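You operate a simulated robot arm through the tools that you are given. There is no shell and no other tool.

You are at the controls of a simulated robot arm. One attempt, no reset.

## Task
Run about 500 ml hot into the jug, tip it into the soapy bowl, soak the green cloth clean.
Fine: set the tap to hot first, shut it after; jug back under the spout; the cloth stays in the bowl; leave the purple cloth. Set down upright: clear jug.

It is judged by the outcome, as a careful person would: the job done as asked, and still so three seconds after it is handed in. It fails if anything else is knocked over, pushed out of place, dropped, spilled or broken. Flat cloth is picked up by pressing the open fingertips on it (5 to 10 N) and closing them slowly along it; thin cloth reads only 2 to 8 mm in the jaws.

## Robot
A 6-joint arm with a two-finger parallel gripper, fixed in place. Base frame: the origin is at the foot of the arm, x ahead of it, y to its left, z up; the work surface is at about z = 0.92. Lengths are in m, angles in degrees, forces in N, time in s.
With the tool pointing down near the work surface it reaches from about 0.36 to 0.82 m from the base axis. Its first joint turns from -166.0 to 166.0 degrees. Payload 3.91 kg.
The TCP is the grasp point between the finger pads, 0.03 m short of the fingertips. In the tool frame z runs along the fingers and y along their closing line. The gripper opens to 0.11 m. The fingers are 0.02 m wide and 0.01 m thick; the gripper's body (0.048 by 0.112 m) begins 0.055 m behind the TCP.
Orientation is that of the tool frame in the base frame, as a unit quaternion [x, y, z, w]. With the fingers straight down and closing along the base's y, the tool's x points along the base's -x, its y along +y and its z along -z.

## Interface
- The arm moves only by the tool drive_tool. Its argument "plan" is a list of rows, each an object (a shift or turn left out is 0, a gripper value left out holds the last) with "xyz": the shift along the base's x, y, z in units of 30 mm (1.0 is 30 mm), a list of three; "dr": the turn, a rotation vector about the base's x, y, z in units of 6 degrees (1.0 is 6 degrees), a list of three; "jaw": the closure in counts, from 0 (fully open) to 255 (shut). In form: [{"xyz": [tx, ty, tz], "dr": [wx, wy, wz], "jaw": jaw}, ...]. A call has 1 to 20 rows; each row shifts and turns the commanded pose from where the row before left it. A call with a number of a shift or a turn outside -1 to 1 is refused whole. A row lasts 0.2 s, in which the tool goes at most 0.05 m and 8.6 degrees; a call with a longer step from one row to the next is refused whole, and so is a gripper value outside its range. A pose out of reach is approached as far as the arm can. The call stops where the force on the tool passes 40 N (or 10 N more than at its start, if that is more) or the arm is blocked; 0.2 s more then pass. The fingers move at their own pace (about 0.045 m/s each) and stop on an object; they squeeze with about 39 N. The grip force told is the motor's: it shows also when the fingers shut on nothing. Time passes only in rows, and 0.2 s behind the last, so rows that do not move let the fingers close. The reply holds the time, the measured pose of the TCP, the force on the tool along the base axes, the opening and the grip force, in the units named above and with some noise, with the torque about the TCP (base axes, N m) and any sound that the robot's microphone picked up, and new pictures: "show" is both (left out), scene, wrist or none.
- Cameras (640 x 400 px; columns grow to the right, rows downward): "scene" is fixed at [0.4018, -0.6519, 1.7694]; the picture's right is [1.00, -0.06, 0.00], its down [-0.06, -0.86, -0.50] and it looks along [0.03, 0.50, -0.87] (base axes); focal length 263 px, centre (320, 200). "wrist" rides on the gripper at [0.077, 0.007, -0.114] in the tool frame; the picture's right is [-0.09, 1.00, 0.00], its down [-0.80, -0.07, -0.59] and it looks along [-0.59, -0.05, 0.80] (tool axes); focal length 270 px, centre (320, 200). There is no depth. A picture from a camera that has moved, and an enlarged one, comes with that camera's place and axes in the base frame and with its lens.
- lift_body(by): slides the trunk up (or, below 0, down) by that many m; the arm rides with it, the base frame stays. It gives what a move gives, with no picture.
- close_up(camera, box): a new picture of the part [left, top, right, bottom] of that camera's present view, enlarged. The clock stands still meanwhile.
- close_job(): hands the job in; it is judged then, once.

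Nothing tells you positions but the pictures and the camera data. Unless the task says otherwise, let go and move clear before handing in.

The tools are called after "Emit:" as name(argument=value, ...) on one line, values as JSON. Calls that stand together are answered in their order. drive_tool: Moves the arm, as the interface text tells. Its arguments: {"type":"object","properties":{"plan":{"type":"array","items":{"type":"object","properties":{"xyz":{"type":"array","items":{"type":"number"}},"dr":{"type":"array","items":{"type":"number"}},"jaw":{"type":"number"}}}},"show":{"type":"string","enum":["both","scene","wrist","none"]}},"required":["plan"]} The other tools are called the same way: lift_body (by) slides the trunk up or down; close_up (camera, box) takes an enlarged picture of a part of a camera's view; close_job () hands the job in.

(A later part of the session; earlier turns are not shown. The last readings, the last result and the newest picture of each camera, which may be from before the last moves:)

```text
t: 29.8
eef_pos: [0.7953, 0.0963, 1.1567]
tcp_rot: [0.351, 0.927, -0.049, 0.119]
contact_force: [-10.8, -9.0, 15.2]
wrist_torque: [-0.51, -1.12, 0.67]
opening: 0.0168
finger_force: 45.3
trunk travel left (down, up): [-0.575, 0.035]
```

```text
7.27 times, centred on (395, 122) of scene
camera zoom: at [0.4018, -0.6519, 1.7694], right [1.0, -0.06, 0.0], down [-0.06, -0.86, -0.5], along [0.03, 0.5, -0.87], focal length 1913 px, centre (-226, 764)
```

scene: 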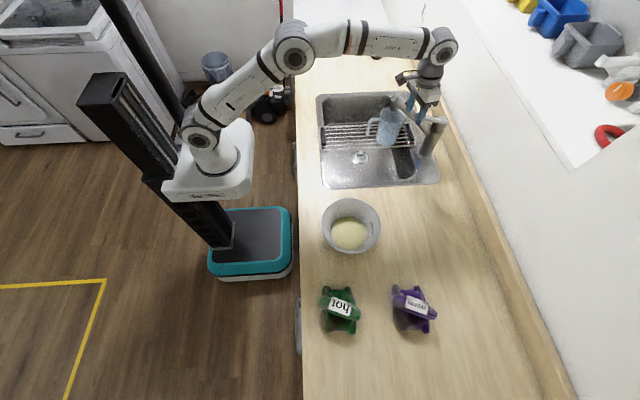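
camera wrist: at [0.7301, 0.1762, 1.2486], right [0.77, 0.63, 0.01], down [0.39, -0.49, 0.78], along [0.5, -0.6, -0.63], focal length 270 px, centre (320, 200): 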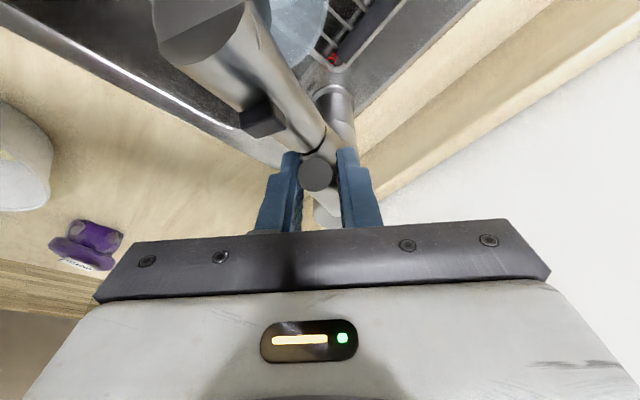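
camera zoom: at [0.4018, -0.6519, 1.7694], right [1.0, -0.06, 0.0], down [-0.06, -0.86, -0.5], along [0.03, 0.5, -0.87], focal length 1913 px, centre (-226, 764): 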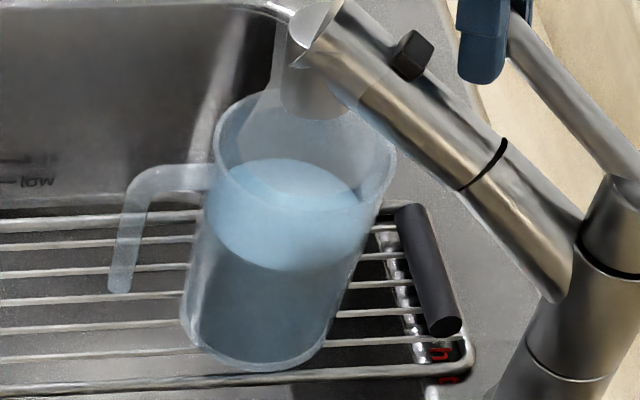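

The stream seems to have stopped, leaving what looks like a cone of steam. I'll confirm that the level no longer changes.

Emit:
drive_tool(plan=[{}, {}, {}, {}], show="wrist")

Emit:
close_up(camera="scene", box=[370, 95, 420, 150])

```text
t: 30.8
eef_pos: [0.7966, 0.0964, 1.1551]
tcp_rot: [0.351, 0.927, -0.05, 0.119]
contact_force: [-11.0, -2.7, 18.8]
wrist_torque: [-0.03, -0.62, 0.78]
opening: 0.017
finger_force: 45.4
trunk travel left (down, up): [-0.575, 0.035]
camera wrist: at [0.7224, 0.1711, 1.246], right [0.72, 0.69, 0.01], down [0.42, -0.46, 0.78], along [0.54, -0.56, -0.62], focal length 270 px, centre (320, 200)
```

wrist: 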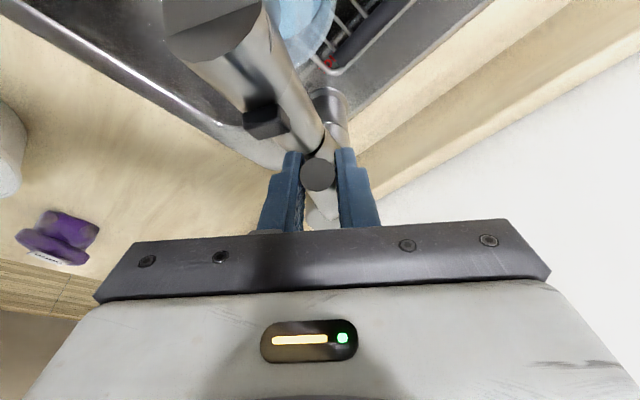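

```text
7.27 times, centred on (395, 122) of scene
camera zoom: at [0.4018, -0.6519, 1.7694], right [1.0, -0.06, 0.0], down [-0.06, -0.86, -0.5], along [0.03, 0.5, -0.87], focal length 1913 px, centre (-226, 764)
```

zoom: 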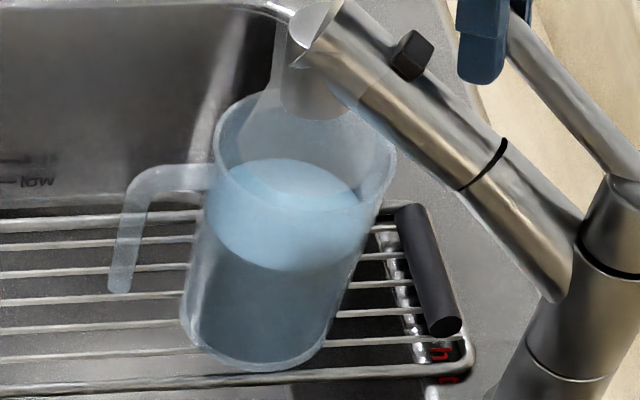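

The level is steady, so the tap is shut. I'll release the lever with a small opening, rise clear, and swing the camera round to read the level against the 500 ml mark.

Emit:
drive_tool(plan=[{"jaw": 174}, {"jaw": 174}, {"xyz": [0, 0, 0.6]}, {"xyz": [0, 0, 1]}, {"xyz": [0, 0, 1]}, {"xyz": [0, 0, 0.5]}, {"xyz": [-0.9, 0.9, 0], "dr": [0, 0, -0.83]}, {"xyz": [-0.9, 0.9, 0], "dr": [0, 0, -0.83]}, {"xyz": [-0.9, 0.9, 0], "dr": [0, 0, -0.83]}, {"xyz": [-0.9, 0.9, 0], "dr": [0, 0, -0.83]}, {"xyz": [-0.6, 0.55, -0.45], "dr": [-0.8, -0.445, 0]}, {"xyz": [-0.6, 0.55, -0.45], "dr": [-0.8, -0.445, 0]}, {"xyz": [-0.6, 0.55, -0.45], "dr": [-0.8, -0.445, 0]}, {"xyz": [-0.6, 0.55, -0.45], "dr": [-0.8, -0.445, 0]}, {"xyz": [-0.6, 0.55, -0.45], "dr": [-0.8, -0.445, 0]}, {"xyz": [-0.6, 0.55, -0.45], "dr": [-0.8, -0.445, 0]}], show="both")

Emit:
close_up(camera="wrist", box=[280, 10, 420, 150])

Emit:
close_up(camera="scene", box=[370, 80, 460, 150])

```text
t: 34.2
eef_pos: [0.5845, 0.3076, 1.1636]
tcp_rot: [0.469, 0.785, -0.21, 0.346]
contact_force: [-1.2, 0.6, 0.9]
wrist_torque: [-0.03, 0.0, -0.01]
opening: 0.0349
finger_force: 0.0
trunk travel left (down, up): [-0.575, 0.035]
camera wrist: at [0.5257, 0.4299, 1.1828], right [0.91, 0.42, 0.06], down [-0.01, -0.12, 0.99], along [0.42, -0.9, -0.1], focal length 270 px, centre (320, 200)
```

scene: 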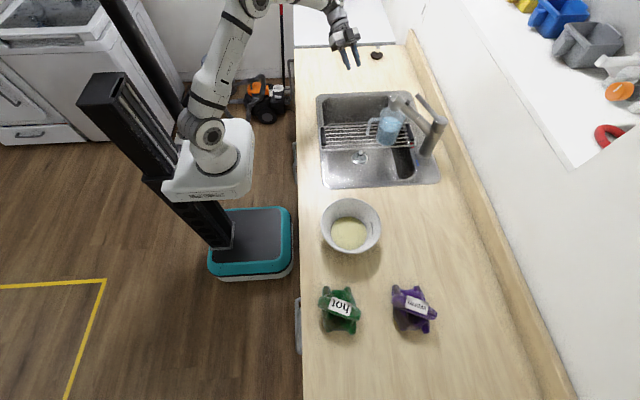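
wrist: 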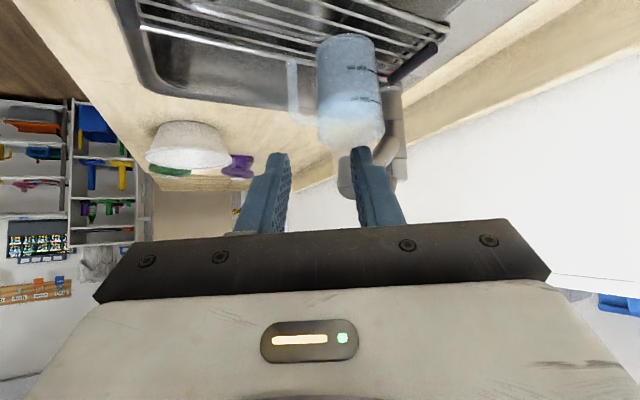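

```text
2.86 times, centred on (350, 80) of wrist
camera zoom: at [0.5257, 0.4299, 1.1828], right [0.91, 0.42, 0.06], down [-0.01, -0.12, 0.99], along [0.42, -0.9, -0.1], focal length 772 px, centre (234, 543)
```

zoom: 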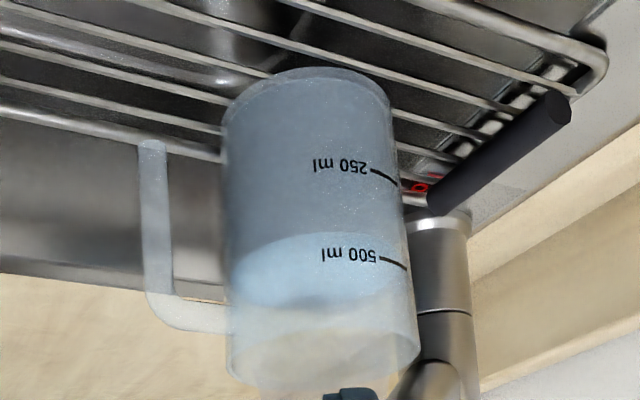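

```text
5.71 times, centred on (415, 115) of scene
camera zoom: at [0.4018, -0.6519, 1.7694], right [1.0, -0.06, 0.0], down [-0.06, -0.86, -0.5], along [0.03, 0.5, -0.87], focal length 1503 px, centre (-223, 686)
```

zoom: 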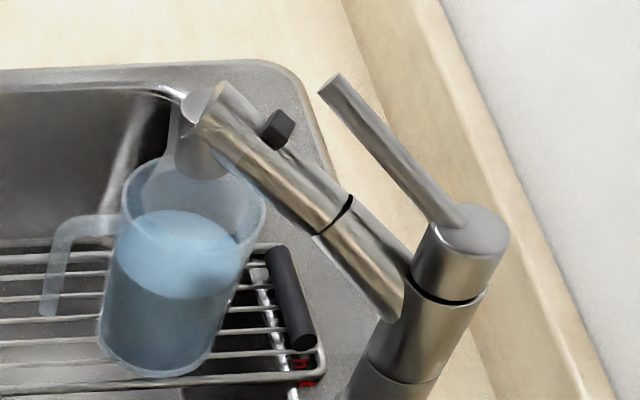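

The lever is down on the hot side with no flow. The water surface looks just below the 500 ml line, so I'll zoom in tighter to judge it.

Emit:
close_up(camera="wrist", box=[312, 80, 392, 130])

Emit:
close_up(camera="wrist", box=[345, 85, 385, 115])

```text
8.00 times, centred on (352, 105) of wrist
camera zoom: at [0.5257, 0.4299, 1.1828], right [0.91, 0.42, 0.06], down [-0.01, -0.12, 0.99], along [0.42, -0.9, -0.1], focal length 2162 px, centre (64, 960)
```

zoom: 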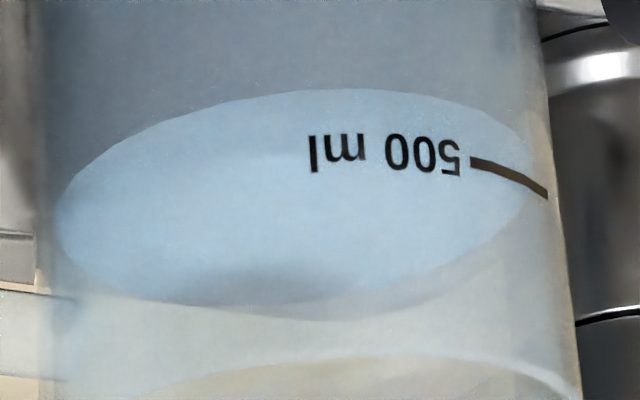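

```text
13.33 times, centred on (365, 100) of wrist
camera zoom: at [0.5257, 0.4299, 1.1828], right [0.91, 0.42, 0.06], down [-0.01, -0.12, 0.99], along [0.42, -0.9, -0.1], focal length 3604 px, centre (-280, 1533)
```

zoom: 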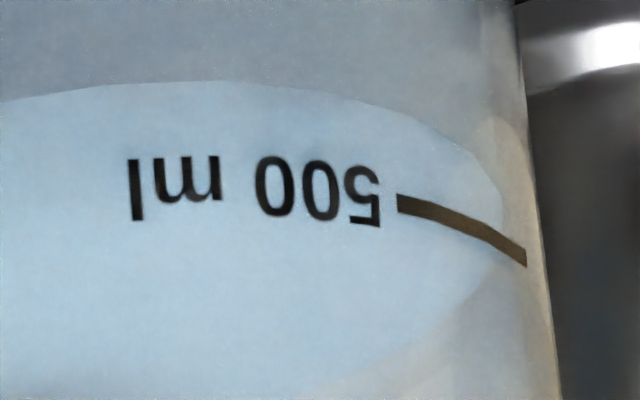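

The surface is about 11 mm below the 500 line, which I make roughly 430 ml. That's short, so I'll retrace my path to the lever and top up for about 2 seconds.

Emit:
drive_tool(plan=[{"xyz": [0.6, -0.55, 0.45], "dr": [0.8, 0.445, 0]}, {"xyz": [0.6, -0.55, 0.45], "dr": [0.8, 0.445, 0]}, {"xyz": [0.6, -0.55, 0.45], "dr": [0.8, 0.445, 0]}, {"xyz": [0.6, -0.55, 0.45], "dr": [0.8, 0.445, 0]}, {"xyz": [0.6, -0.55, 0.45], "dr": [0.8, 0.445, 0]}, {"xyz": [0.6, -0.55, 0.45], "dr": [0.8, 0.445, 0]}, {"xyz": [0.9, -0.9, 0], "dr": [0, 0, 0.83]}, {"xyz": [0.9, -0.9, 0], "dr": [0, 0, 0.83]}, {"xyz": [0.9, -0.9, 0], "dr": [0, 0, 0.83]}, {"xyz": [0.9, -0.9, 0], "dr": [0, 0, 0.83]}, {"xyz": [0, 0, -0.5]}, {"xyz": [0, 0, -0.7]}], show="wrist")

Emit:
close_up(camera="scene", box=[380, 50, 460, 130])

```text
t: 36.8
eef_pos: [0.8006, 0.0969, 1.2088]
tcp_rot: [0.352, 0.927, -0.051, 0.117]
contact_force: [0.0, -0.3, -0.7]
wrist_torque: [0.02, 0.04, 0.01]
opening: 0.035
finger_force: 0.1
trunk travel left (down, up): [-0.575, 0.035]
camera wrist: at [0.7276, 0.172, 1.3005], right [0.72, 0.69, 0.01], down [0.43, -0.46, 0.78], along [0.54, -0.56, -0.63], focal length 270 px, centre (320, 200)
```

wrist: 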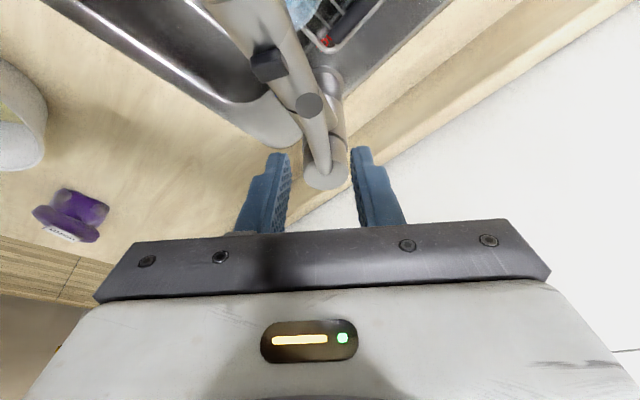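

```text
5.00 times, centred on (420, 90) of scene
camera zoom: at [0.4018, -0.6519, 1.7694], right [1.0, -0.06, 0.0], down [-0.06, -0.86, -0.5], along [0.03, 0.5, -0.87], focal length 1315 px, centre (-180, 750)
```

zoom: 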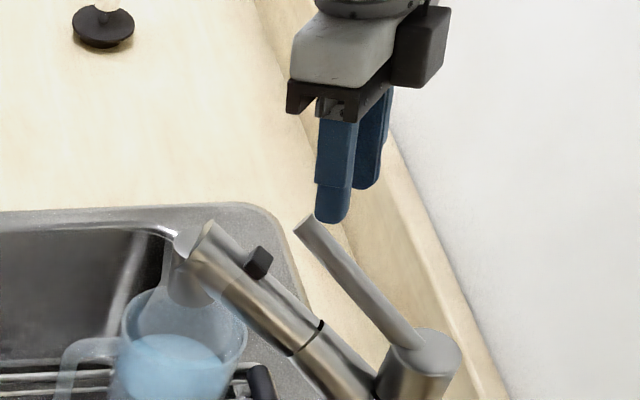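

The fingers line up over the lever again. I'll go down over it, close, and check the grip.

Emit:
drive_tool(plan=[{"xyz": [0, 0, -0.6]}, {"xyz": [-0.05, 0, -0.55]}, {"xyz": [-0.05, 0, -0.5]}, {"jaw": 255}, {"jaw": 255}, {"jaw": 255}], show="wrist")

Emit:
close_up(camera="scene", box=[370, 95, 420, 150])

```text
t: 38.2
eef_pos: [0.7957, 0.0972, 1.1603]
tcp_rot: [0.352, 0.927, -0.052, 0.117]
contact_force: [-6.0, -6.8, -4.0]
wrist_torque: [0.59, 0.07, 0.84]
opening: 0.0168
finger_force: 44.8
trunk travel left (down, up): [-0.575, 0.035]
camera wrist: at [0.7229, 0.1712, 1.251], right [0.72, 0.69, 0.01], down [0.43, -0.46, 0.78], along [0.54, -0.56, -0.63], focal length 270 px, centre (320, 200)
```

wrist: 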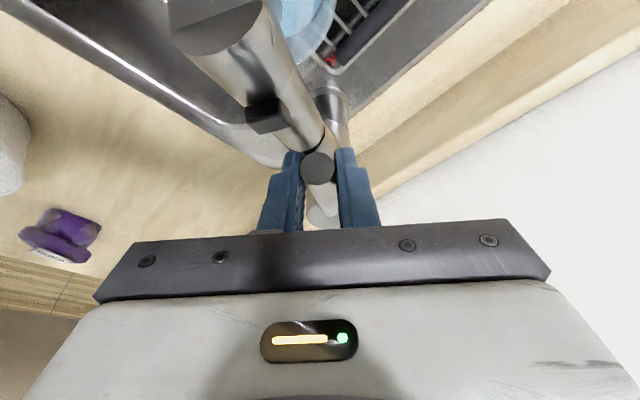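

```text
7.27 times, centred on (395, 122) of scene
camera zoom: at [0.4018, -0.6519, 1.7694], right [1.0, -0.06, 0.0], down [-0.06, -0.86, -0.5], along [0.03, 0.5, -0.87], focal length 1913 px, centre (-226, 764)
```

zoom: 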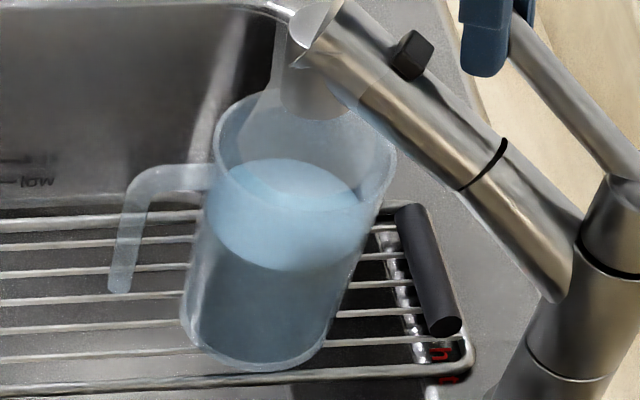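

The lever is held again and the level is unchanged at row 270. I'll open it the same amount as before, briefly.

Emit:
drive_tool(plan=[{"xyz": [0.06, -0.05, 0.2]}, {"xyz": [0.06, -0.05, 0.2]}, {}, {}, {}, {}], show="none")

Emit:
close_up(camera="scene", box=[370, 95, 420, 150])

```text
t: 39.6
eef_pos: [0.8005, 0.0937, 1.1713]
tcp_rot: [0.351, 0.928, -0.051, 0.117]
contact_force: [-5.5, -5.0, -14.3]
wrist_torque: [1.29, 0.67, 1.03]
opening: 0.0171
finger_force: 45.1
trunk travel left (down, up): [-0.575, 0.035]
```

```text
7.27 times, centred on (395, 122) of scene
camera zoom: at [0.4018, -0.6519, 1.7694], right [1.0, -0.06, 0.0], down [-0.06, -0.86, -0.5], along [0.03, 0.5, -0.87], focal length 1913 px, centre (-226, 764)
```

zoom: 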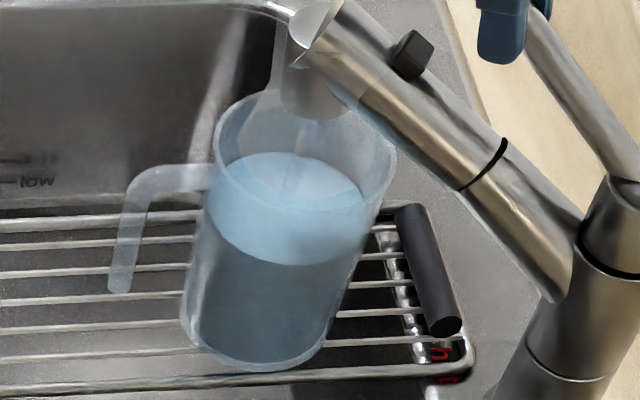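

The level is at row 264 and the target is about 254. I'll hold for 0.8 s and then shut the tap.

Emit:
drive_tool(plan=[{}, {}, {}, {}, {"xyz": [-0.06, 0.05, -0.2]}, {"xyz": [-0.06, 0.05, -0.2]}, {"xyz": [0, 0, -0.12]}, {}], show="none")

Emit:
close_up(camera="scene", box=[370, 95, 420, 150])

```text
t: 41.4
eef_pos: [0.7954, 0.0975, 1.1592]
tcp_rot: [0.351, 0.927, -0.049, 0.12]
contact_force: [3.9, 1.7, 22.3]
wrist_torque: [-0.21, -1.18, 0.96]
opening: 0.017
finger_force: 45.0
trunk travel left (down, up): [-0.575, 0.035]
```

```text
7.27 times, centred on (395, 122) of scene
camera zoom: at [0.4018, -0.6519, 1.7694], right [1.0, -0.06, 0.0], down [-0.06, -0.86, -0.5], along [0.03, 0.5, -0.87], focal length 1913 px, centre (-226, 764)
```

zoom: 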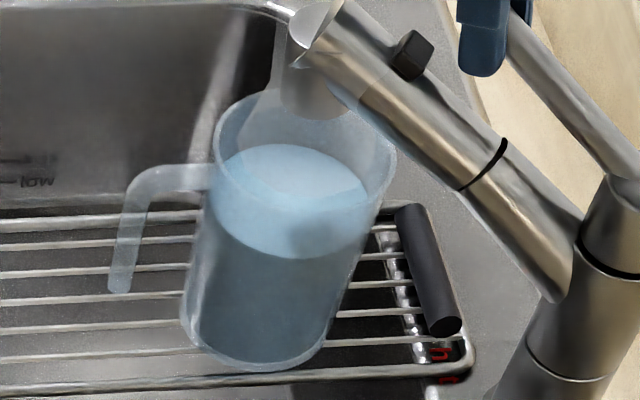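

The level is now at row 257 and steady, about 485–490 ml by my estimate. I'll release the lever, rise, and start turning the tool so I can grip the jug body from the -y side.

Emit:
drive_tool(plan=[{"jaw": 174}, {"jaw": 174}, {"xyz": [0, 0, 0.6]}, {"xyz": [0, 0, 1]}, {"xyz": [0, 0, 1]}, {"xyz": [0, 0, 0.6]}, {"xyz": [-0.5, -0.6, 0], "dr": [0.55, 0.63, 0]}, {"xyz": [-0.5, -0.7, 0], "dr": [0.55, 0.63, 0]}, {"xyz": [-0.5, -0.7, 0], "dr": [0.55, 0.63, 0]}, {"xyz": [-0.5, -0.7, 0], "dr": [0, 0, -0.91]}, {"xyz": [-0.5, -0.7, 0], "dr": [0, 0, -0.91]}, {"xyz": [-0.5, -0.7, 0], "dr": [0, 0, -0.91]}, {"xyz": [-0.5, -0.7, 0], "dr": [0, 0, -0.91]}, {"xyz": [-0.5, -0.7, 0], "dr": [0, 0, -0.91]}, {"xyz": [-0.5, -0.7, 0], "dr": [0, 0, -0.91]}, {"xyz": [-0.5, -0.7, 0], "dr": [0, 0, -0.91]}, {"xyz": [-0.5, -0.7, 0], "dr": [0, 0, -0.91]}, {"xyz": [-0.5, -0.7, 0], "dr": [0, 0, -0.91], "jaw": 0}], show="both")

Emit:
close_up(camera="scene", box=[370, 80, 460, 150])

```text
t: 45.2
eef_pos: [0.6151, -0.153, 1.2509]
tcp_rot: [0.711, 0.703, -0.002, -0.006]
contact_force: [0.2, -0.2, 0.1]
wrist_torque: [-0.01, 0.01, -0.02]
opening: 0.0697
finger_force: 0.1
trunk travel left (down, up): [-0.575, 0.035]
camera wrist: at [0.6227, -0.0763, 1.3646], right [0.99, -0.1, -0.01], down [-0.07, -0.8, 0.59], along [-0.07, -0.59, -0.81], focal length 270 px, centre (320, 200)
```

scene: 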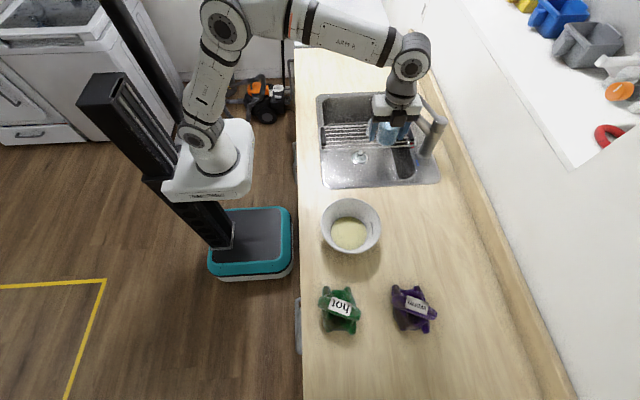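
wrist: 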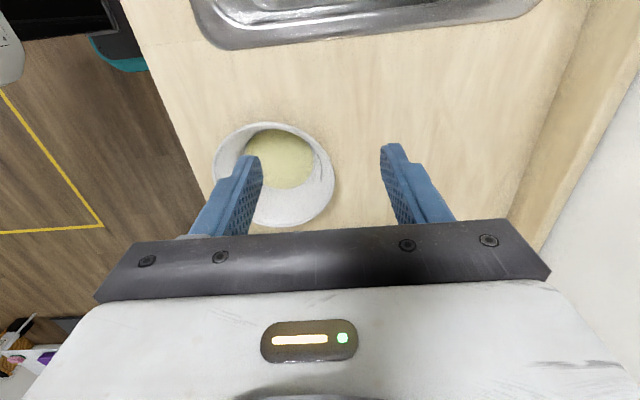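

```text
5.71 times, centred on (415, 115) of scene
camera zoom: at [0.4018, -0.6519, 1.7694], right [1.0, -0.06, 0.0], down [-0.06, -0.86, -0.5], along [0.03, 0.5, -0.87], focal length 1503 px, centre (-223, 686)
```

zoom: 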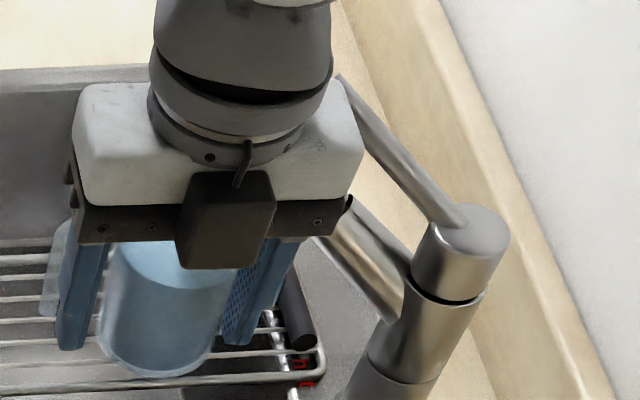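

The tool points down with its closing axis along x. The lever is resting down at hot. I'll now roll the tool to point +y, tilted 24° downward, and move to a stand-off in front of the jug on the -y side.

Emit:
drive_tool(plan=[{"xyz": [0.2, 0.38, 0], "dr": [1, 0, 0], "jaw": 0}, {"xyz": [0.2, 0.38, 0], "dr": [1, 0, 0]}, {"xyz": [0.2, 0.38, 0], "dr": [1, 0, 0]}, {"xyz": [0.3, 0.38, -0.3], "dr": [1, 0, 0]}, {"xyz": [0.35, 0.38, -0.4], "dr": [1, 0, 0]}, {"xyz": [0.4, 0.38, -0.4], "dr": [1, 0, 0]}, {"xyz": [0.4, 0.38, -0.4], "dr": [1, 0, 0]}, {"xyz": [0.45, 0.38, -0.4], "dr": [1, 0, 0]}, {"xyz": [0.45, 0.38, -0.4], "dr": [1, 0, 0]}, {"xyz": [0.45, 0.38, -0.4], "dr": [1, 0, 0]}, {"xyz": [0.45, 0.38, -0.4], "dr": [1, 0, 0]}], show="both")

```text
t: 47.6
eef_pos: [0.7326, -0.0238, 1.1599]
tcp_rot: [0.592, 0.591, 0.382, -0.393]
contact_force: [0.2, 0.0, -0.3]
wrist_torque: [-0.03, 0.03, 0.01]
opening: 0.1101
finger_force: 0.0
trunk travel left (down, up): [-0.575, 0.035]
camera wrist: at [0.7412, -0.0979, 1.2748], right [1.0, -0.03, -0.1], down [-0.07, -0.87, -0.49], along [-0.07, 0.5, -0.86], focal length 270 px, centre (320, 200)
```

scene: 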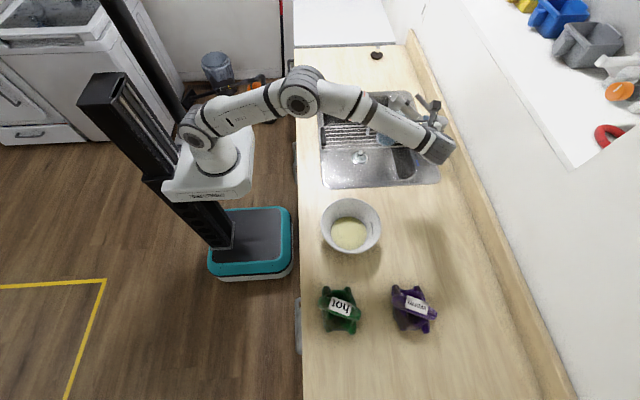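
wrist: 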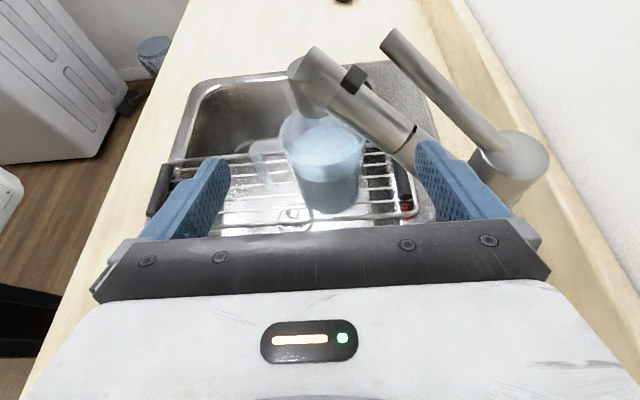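

The jug sits between the open fingers in this view, and the handle is on the left. I'll zoom in to fix its centre precisely before going in.

Emit:
close_up(camera="wrist", box=[240, 90, 400, 230])

Emit:
close_up(camera="scene", box=[360, 80, 470, 170])

```text
2.86 times, centred on (320, 160) of wrist
camera zoom: at [0.7412, -0.0979, 1.2748], right [1.0, -0.03, -0.1], down [-0.07, -0.87, -0.49], along [-0.07, 0.5, -0.86], focal length 772 px, centre (320, 314)
```

zoom: 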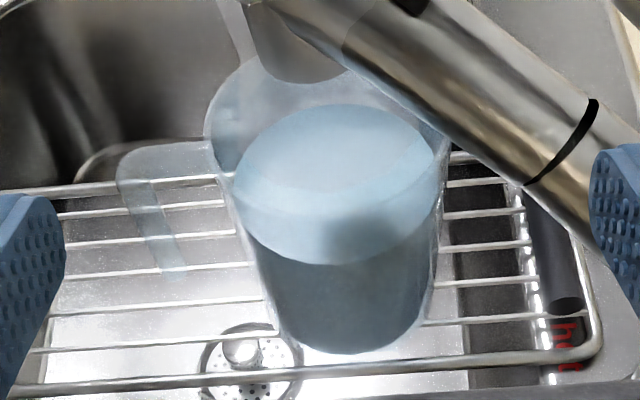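

```text
4.44 times, centred on (415, 125) of scene
camera zoom: at [0.4018, -0.6519, 1.7694], right [1.0, -0.06, 0.0], down [-0.06, -0.86, -0.5], along [0.03, 0.5, -0.87], focal length 1169 px, centre (-102, 533)
```

zoom: 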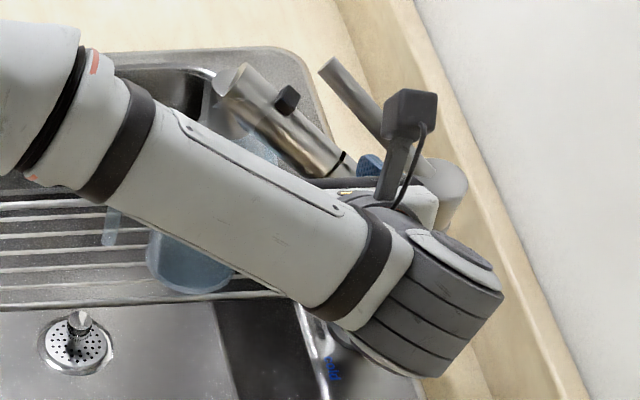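

The jug centre works out to about (0.728, 0.116), tapering from about 4.7 cm radius at the rim to 3.8 cm at the base. I'll descend to the approach line and check before inserting the fingers on both sides.

Emit:
drive_tool(plan=[{"xyz": [-0.04, 0.05, -0.9]}, {"xyz": [-0.04, 0.05, -0.9]}, {"xyz": [-0.04, 0.05, -0.9]}, {"xyz": [-0.03, 0.05, -0.87]}], show="both")

```text
t: 48.6
eef_pos: [0.7268, -0.0172, 1.0504]
tcp_rot: [0.592, 0.592, 0.381, -0.392]
contact_force: [0.5, 0.7, 0.9]
wrist_torque: [0.0, 0.0, 0.01]
opening: 0.1102
finger_force: 0.1
trunk travel left (down, up): [-0.575, 0.035]
camera wrist: at [0.7355, -0.0918, 1.1662], right [1.0, -0.03, -0.09], down [-0.07, -0.87, -0.49], along [-0.07, 0.5, -0.86], focal length 270 px, centre (320, 200)
```

scene: 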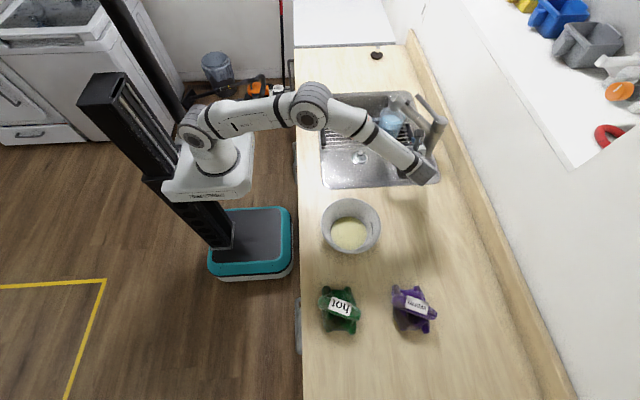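
wrist: 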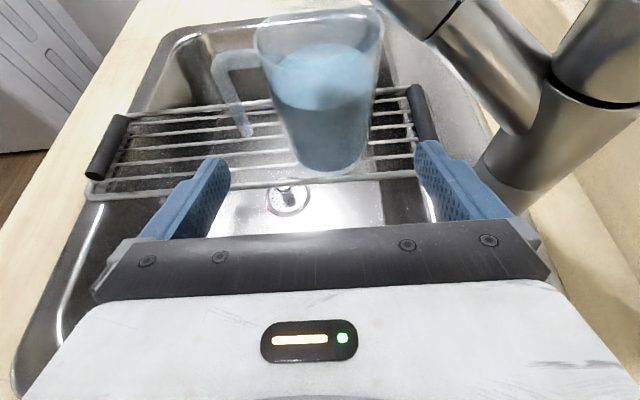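

The line-up is good: the jug axis is within 3 mm of the tool axis, and the left finger will pass between the handle and the wall. I'll insert along the tool axis.

Emit:
drive_tool(plan=[{"xyz": [0.02, 0.667, -0.28]}, {"xyz": [0.02, 0.667, -0.28]}, {"xyz": [0.02, 0.667, -0.28]}, {"xyz": [0.01, 0.667, -0.28]}], show="wrist")

Emit:
close_up(camera="scene", box=[360, 80, 470, 170])

```text
t: 49.6
eef_pos: [0.7261, 0.0612, 1.0164]
tcp_rot: [0.593, 0.591, 0.381, -0.392]
contact_force: [0.1, 0.3, -0.1]
wrist_torque: [0.01, 0.01, 0.03]
opening: 0.1098
finger_force: 0.1
trunk travel left (down, up): [-0.575, 0.035]
camera wrist: at [0.7356, -0.0125, 1.1332], right [1.0, -0.03, -0.1], down [-0.07, -0.87, -0.49], along [-0.07, 0.5, -0.86], focal length 270 px, centre (320, 200)
```

wrist: 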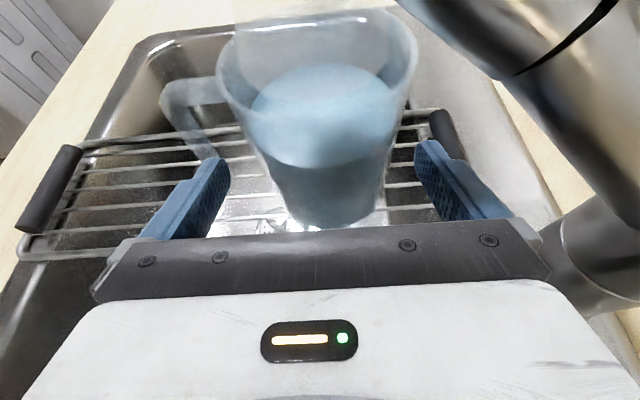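

```text
4.44 times, centred on (415, 125) of scene
camera zoom: at [0.4018, -0.6519, 1.7694], right [1.0, -0.06, 0.0], down [-0.06, -0.86, -0.5], along [0.03, 0.5, -0.87], focal length 1169 px, centre (-102, 533)
```

zoom: 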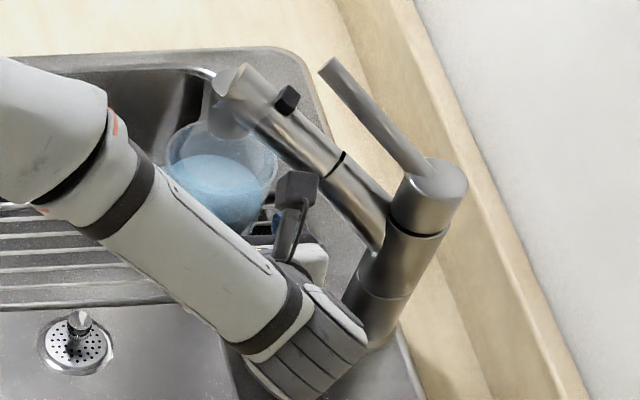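

The fingers are passing both sides of the jug with clearance, and the camera and wrist stay clear of the spout and column. I'll go the last 4 cm and then close.

Emit:
drive_tool(plan=[{"xyz": [0.03, 0.5, -0.2]}, {"xyz": [0.03, 0.5, -0.2]}, {"xyz": [0, 0.4, -0.15]}], show="wrist")

Emit:
close_up(camera="scene", box=[360, 80, 470, 170])

```text
t: 50.4
eef_pos: [0.7281, 0.1021, 1.0021]
tcp_rot: [0.593, 0.592, 0.381, -0.392]
contact_force: [-0.6, 0.2, 0.5]
wrist_torque: [0.02, 0.02, 0.0]
opening: 0.1099
finger_force: 0.1
trunk travel left (down, up): [-0.575, 0.035]
camera wrist: at [0.7379, 0.0279, 1.1182], right [1.0, -0.03, -0.09], down [-0.07, -0.87, -0.49], along [-0.07, 0.5, -0.86], focal length 270 px, centre (320, 200)
```

wrist: 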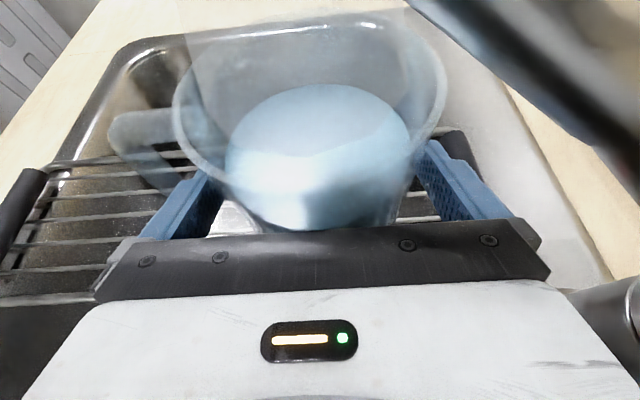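

```text
4.44 times, centred on (415, 125) of scene
camera zoom: at [0.4018, -0.6519, 1.7694], right [1.0, -0.06, 0.0], down [-0.06, -0.86, -0.5], along [0.03, 0.5, -0.87], focal length 1169 px, centre (-102, 533)
```

zoom: 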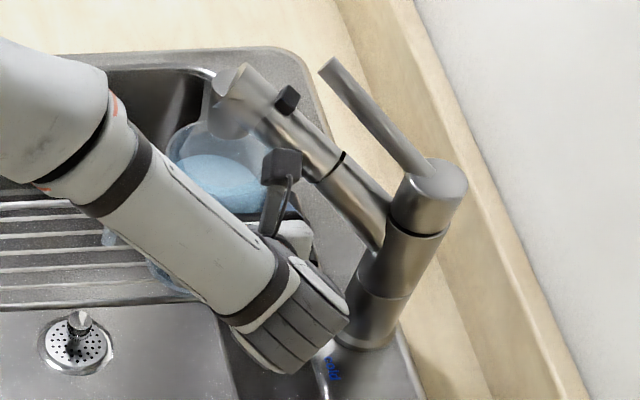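

I'm in position around the jug with no contact. Closing the fingers now.

Emit:
drive_tool(plan=[{"jaw": 40}, {"jaw": 80}, {"jaw": 255}, {"jaw": 255}, {"jaw": 255}], show="wrist")

```text
t: 51.6
eef_pos: [0.7301, 0.1018, 1.0017]
tcp_rot: [0.592, 0.591, 0.381, -0.393]
contact_force: [-0.3, 0.1, -0.5]
wrist_torque: [-0.03, 0.0, -0.05]
opening: 0.0916
finger_force: 38.8
trunk travel left (down, up): [-0.575, 0.035]
camera wrist: at [0.738, 0.0278, 1.1184], right [1.0, -0.03, -0.09], down [-0.07, -0.87, -0.49], along [-0.07, 0.5, -0.86], focal length 270 px, centre (320, 200)
```

wrist: 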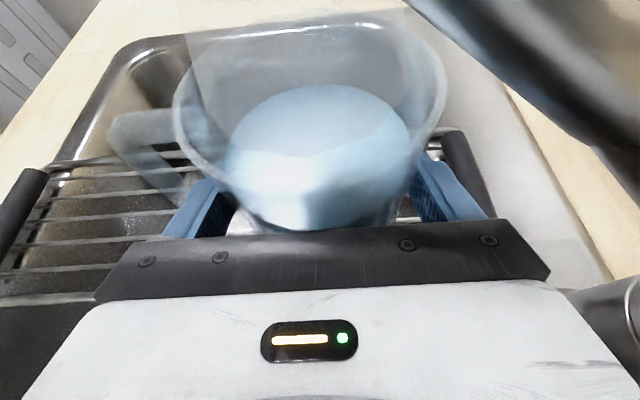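

The jug is firmly gripped at 91.6 mm. I'll lift it 12 mm to weigh it and clear the rack while staying below the spout.

Emit:
drive_tool(plan=[{"xyz": [0, 0, 0.1]}, {"xyz": [0, 0, 0.15]}, {"xyz": [0, 0, 0.15]}, {}], show="both")

```text
t: 52.6
eef_pos: [0.7317, 0.1036, 1.0142]
tcp_rot: [0.592, 0.592, 0.381, -0.393]
contact_force: [0.3, -0.6, -1.5]
wrist_torque: [-0.01, -0.01, 0.03]
opening: 0.0916
finger_force: 39.3
trunk travel left (down, up): [-0.575, 0.035]
camera wrist: at [0.7389, 0.0279, 1.13], right [1.0, -0.03, -0.09], down [-0.07, -0.87, -0.49], along [-0.07, 0.5, -0.86], focal length 270 px, centre (320, 200)
```

scene: 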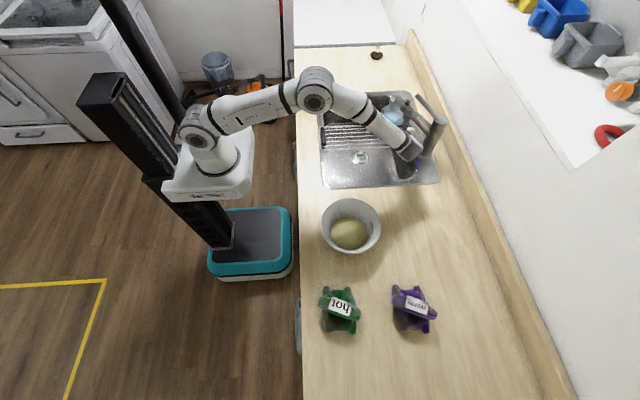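
wrist: 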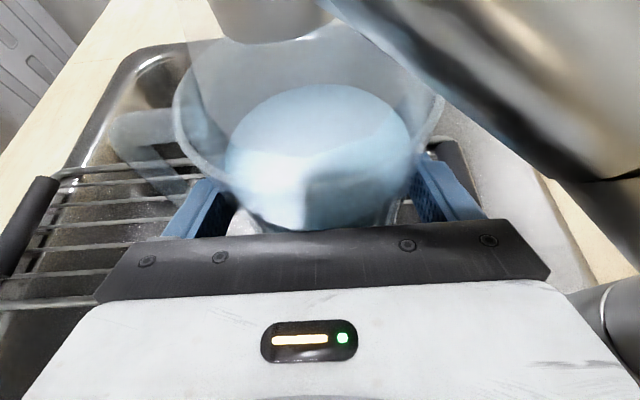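

The jug lifts cleanly and hangs level. I'll slide it out toward -y from under the spout, then raise it.

Emit:
drive_tool(plan=[{"xyz": [0, -0.3, 0]}, {"xyz": [0, -0.5, 0]}, {"xyz": [0, -0.6, 0]}, {"xyz": [0, -0.6, 0]}, {"xyz": [0, -0.6, 0]}, {"xyz": [0, -0.6, 0]}, {"xyz": [0, -0.6, 0.1]}, {"xyz": [0, -0.6, 0.3]}, {"xyz": [-0.1, -0.5, 0.5]}, {"xyz": [-0.2, -0.3, 0.5]}, {"xyz": [-0.2, -0.2, 0.5]}], show="both")

```text
t: 55.0
eef_pos: [0.7139, -0.0609, 1.0702]
tcp_rot: [0.593, 0.591, 0.381, -0.392]
contact_force: [-0.1, -0.3, -0.4]
wrist_torque: [0.0, -0.03, -0.01]
opening: 0.0917
finger_force: 38.4
trunk travel left (down, up): [-0.575, 0.035]
camera wrist: at [0.722, -0.1356, 1.1865], right [1.0, -0.03, -0.09], down [-0.07, -0.87, -0.49], along [-0.07, 0.5, -0.86], focal length 270 px, centre (320, 200)
```

scene: 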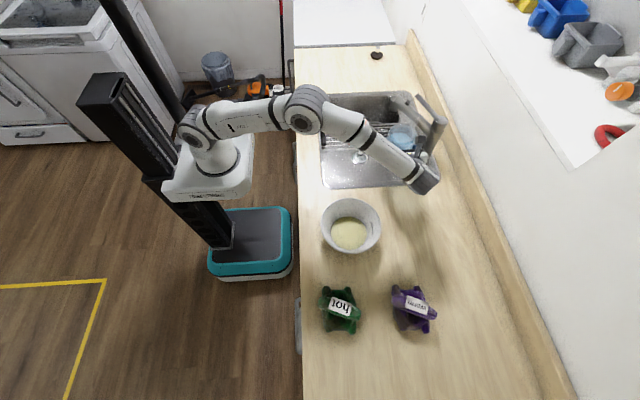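
wrist: 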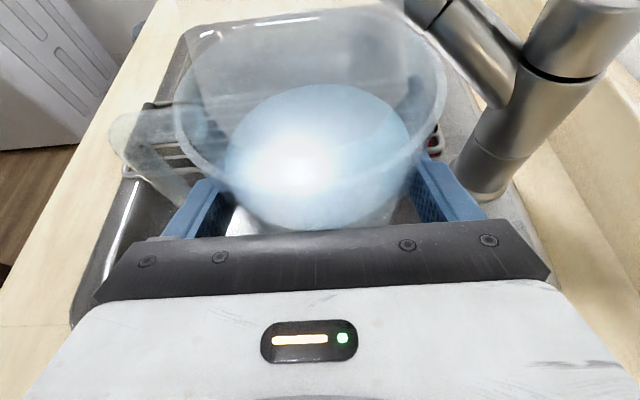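

The jug is out from under the spout and steady. I'll carry it up and over toward the bowl, yawing 35° along the way.

Emit:
drive_tool(plan=[{"xyz": [-0.3, -0.25, 0.5], "dr": [0, 0, -0.2]}, {"xyz": [-0.5, -0.4, 0.5], "dr": [0, 0, -0.4]}, {"xyz": [-0.6, -0.5, 0.5], "dr": [0, 0, -0.4]}, {"xyz": [-0.6, -0.5, 0.4], "dr": [0, 0, -0.4]}, {"xyz": [-0.6, -0.5, 0.4], "dr": [0, 0, -0.4]}, {"xyz": [-0.6, -0.5, 0.3], "dr": [0, 0, -0.4]}, {"xyz": [-0.6, -0.5, 0], "dr": [0, 0, -0.4]}, {"xyz": [-0.6, -0.5, 0], "dr": [0, 0, -0.4]}, {"xyz": [-0.6, -0.5, 0], "dr": [0, 0, -0.4]}, {"xyz": [-0.6, -0.5, 0], "dr": [0, 0, -0.4]}, {"xyz": [-0.6, -0.5, 0], "dr": [0, 0, -0.4]}, {"xyz": [-0.6, -0.5, 0], "dr": [0, 0, -0.4]}, {"xyz": [-0.6, -0.5, 0], "dr": [0, 0, -0.4]}, {"xyz": [-0.6, -0.5, 0], "dr": [0, 0, -0.4]}, {"xyz": [-0.5, -0.4, 0], "dr": [0, 0, -0.4]}, {"xyz": [-0.3, -0.2, 0], "dr": [0, 0, 0]}], show="both")

```text
t: 58.4
eef_pos: [0.4498, -0.2756, 1.1484]
tcp_rot: [0.742, 0.387, 0.481, -0.26]
contact_force: [-0.4, 0.4, -1.6]
wrist_torque: [-0.04, -0.01, 0.03]
opening: 0.0918
finger_force: 38.5
trunk travel left (down, up): [-0.575, 0.035]
camera wrist: at [0.4155, -0.3426, 1.2641], right [0.8, -0.59, -0.1], down [-0.55, -0.67, -0.49], along [0.23, 0.45, -0.86], focal length 270 px, centre (320, 200)
```

scene: 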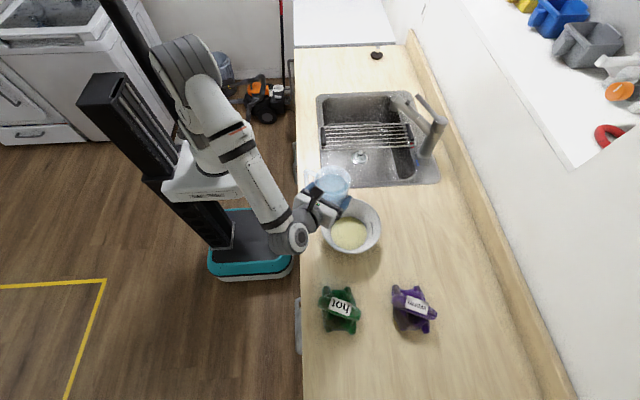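
wrist: 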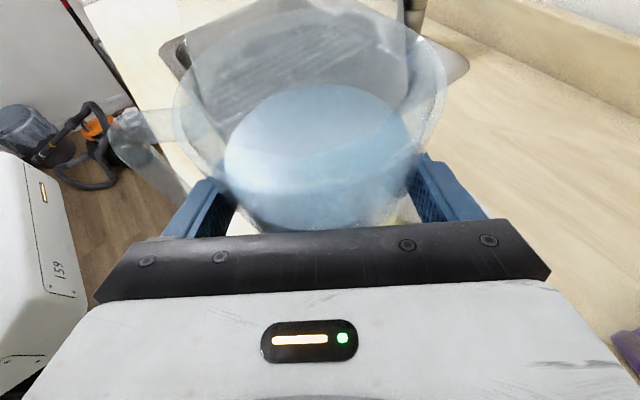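

The jug is near the bowl's left side. I'll zoom in to check its position relative to the bowl before lowering to pouring height.

Emit:
close_up(camera="scene", box=[290, 150, 400, 265])

```text
3.48 times, centred on (345, 208) of scene
camera zoom: at [0.4018, -0.6519, 1.7694], right [1.0, -0.06, 0.0], down [-0.06, -0.86, -0.5], along [0.03, 0.5, -0.87], focal length 915 px, centre (233, 174)
```

zoom: 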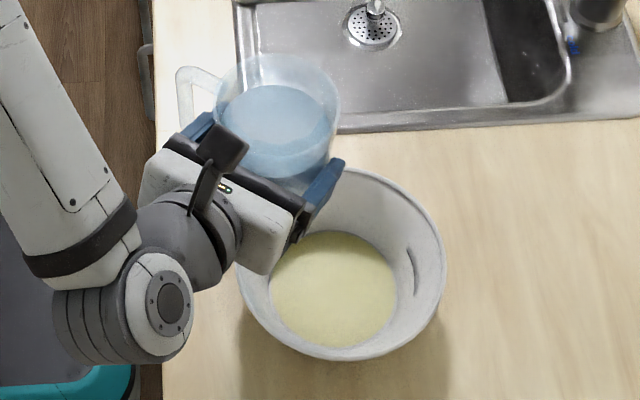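

The bowl centre is at about (0.523, -0.305) with the rim near z=0.99, and the jug axis sits about 7.7 cm back along the pour direction, as wanted. I'll lower slightly and tilt 24° first to check the geometry.

Emit:
drive_tool(plan=[{"xyz": [0, 0, -0.6]}, {"xyz": [0, 0, -0.6]}, {"dr": [0.56, 0.828, 0]}, {"dr": [0.56, 0.828, 0]}, {"dr": [0.56, 0.828, 0]}, {"dr": [0.56, 0.828, 0]}], show="both")

Emit:
close_up(camera="scene", box=[290, 150, 400, 265])

```text
t: 59.8
eef_pos: [0.4521, -0.2783, 1.1123]
tcp_rot: [0.778, 0.277, 0.387, -0.409]
contact_force: [0.5, 0.1, -2.0]
wrist_torque: [-0.04, -0.02, -0.03]
opening: 0.0915
finger_force: 39.3
trunk travel left (down, up): [-0.575, 0.035]
camera wrist: at [0.4556, -0.3703, 1.2152], right [0.7, -0.52, -0.49], down [-0.71, -0.56, -0.42], along [-0.06, 0.64, -0.76], focal length 270 px, centre (320, 200)
```

scene: 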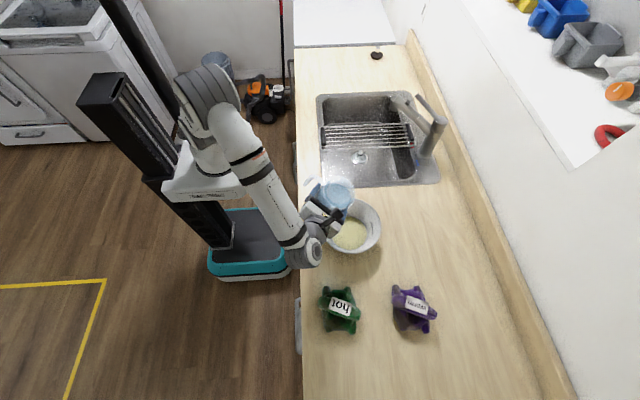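
wrist: 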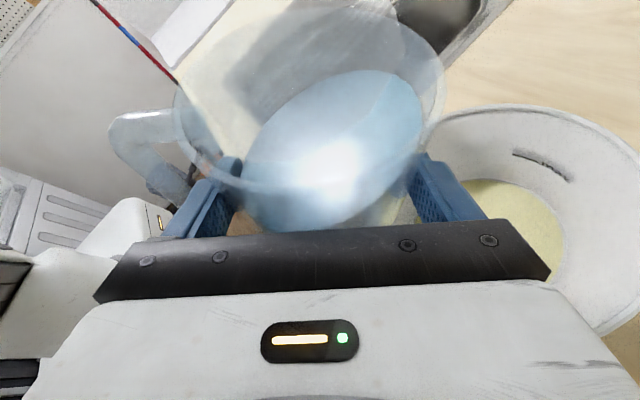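

```text
3.48 times, centred on (345, 208) of scene
camera zoom: at [0.4018, -0.6519, 1.7694], right [1.0, -0.06, 0.0], down [-0.06, -0.86, -0.5], along [0.03, 0.5, -0.87], focal length 915 px, centre (233, 174)
```

zoom: 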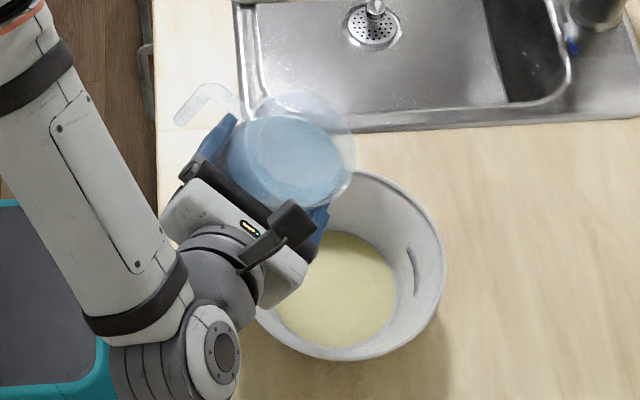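

The lip is right over the bowl's centre. I'll continue tilting slowly at 3° per row, watching the stream.

Emit:
drive_tool(plan=[{"xyz": [0, 0, -0.15], "dr": [0.28, 0.414, 0]}, {"xyz": [0, 0, -0.15], "dr": [0.28, 0.414, 0]}, {"xyz": [0, 0, -0.1], "dr": [0.28, 0.414, 0]}, {"xyz": [0, 0, 0], "dr": [0.28, 0.414, 0]}], show="wrist")

Emit:
close_up(camera="scene", box=[290, 150, 400, 265])

```text
t: 60.8
eef_pos: [0.4526, -0.2776, 1.1008]
tcp_rot: [0.784, 0.219, 0.335, -0.475]
contact_force: [-0.8, -0.1, -0.9]
wrist_torque: [0.01, 0.01, -0.01]
opening: 0.0915
finger_force: 39.3
trunk travel left (down, up): [-0.575, 0.035]
camera wrist: at [0.472, -0.381, 1.1892], right [0.6, -0.45, -0.66], down [-0.78, -0.52, -0.35], along [-0.18, 0.73, -0.66], focal length 270 px, centre (320, 200)
```

wrist: 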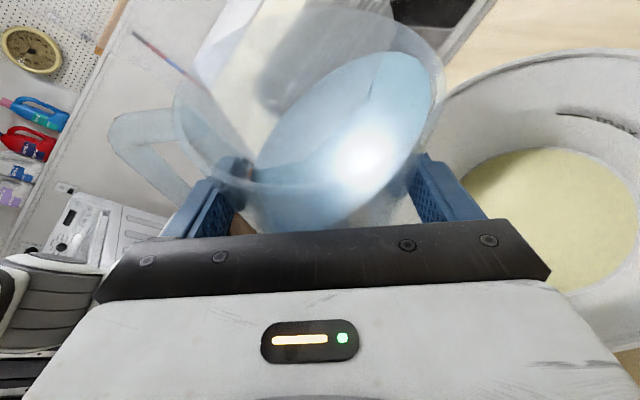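

```text
3.48 times, centred on (345, 208) of scene
camera zoom: at [0.4018, -0.6519, 1.7694], right [1.0, -0.06, 0.0], down [-0.06, -0.86, -0.5], along [0.03, 0.5, -0.87], focal length 915 px, centre (233, 174)
```

zoom: 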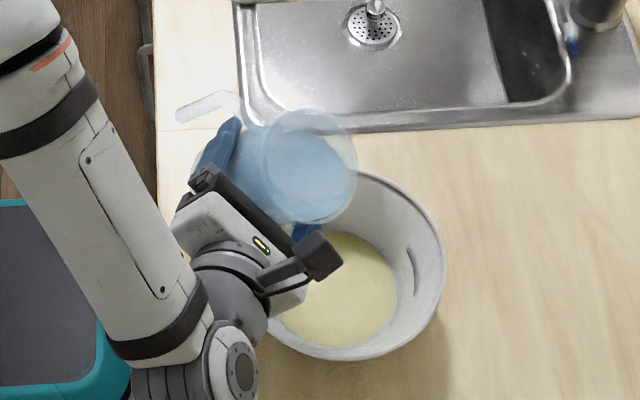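

At 36° the surface is just reaching the lip, which projects straight down onto the bowl's liquid centre. I'll continue slowly.

Emit:
drive_tool(plan=[{"dr": [0.28, 0.414, 0]}, {"dr": [0.28, 0.414, 0]}, {"dr": [0.28, 0.414, 0]}], show="wrist")

Emit:
close_up(camera="scene", box=[290, 150, 400, 265])

```text
t: 61.6
eef_pos: [0.4506, -0.2787, 1.1]
tcp_rot: [0.782, 0.173, 0.292, -0.524]
contact_force: [-0.1, 0.9, -0.9]
wrist_torque: [-0.03, -0.02, 0.01]
opening: 0.0916
finger_force: 39.3
trunk travel left (down, up): [-0.575, 0.035]
camera wrist: at [0.4816, -0.3888, 1.176], right [0.5, -0.39, -0.77], down [-0.82, -0.49, -0.29], along [-0.26, 0.78, -0.57], focal length 270 px, centre (320, 200)
```

wrist: 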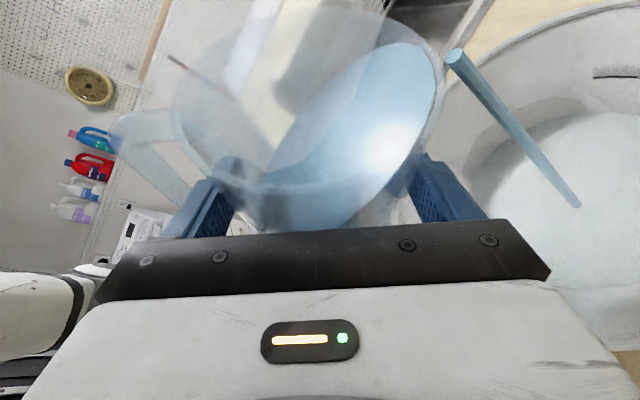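

```text
3.48 times, centred on (345, 208) of scene
camera zoom: at [0.4018, -0.6519, 1.7694], right [1.0, -0.06, 0.0], down [-0.06, -0.86, -0.5], along [0.03, 0.5, -0.87], focal length 915 px, centre (233, 174)
```

zoom: 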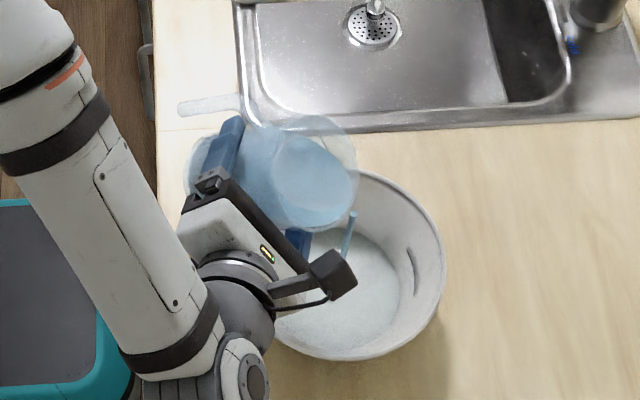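

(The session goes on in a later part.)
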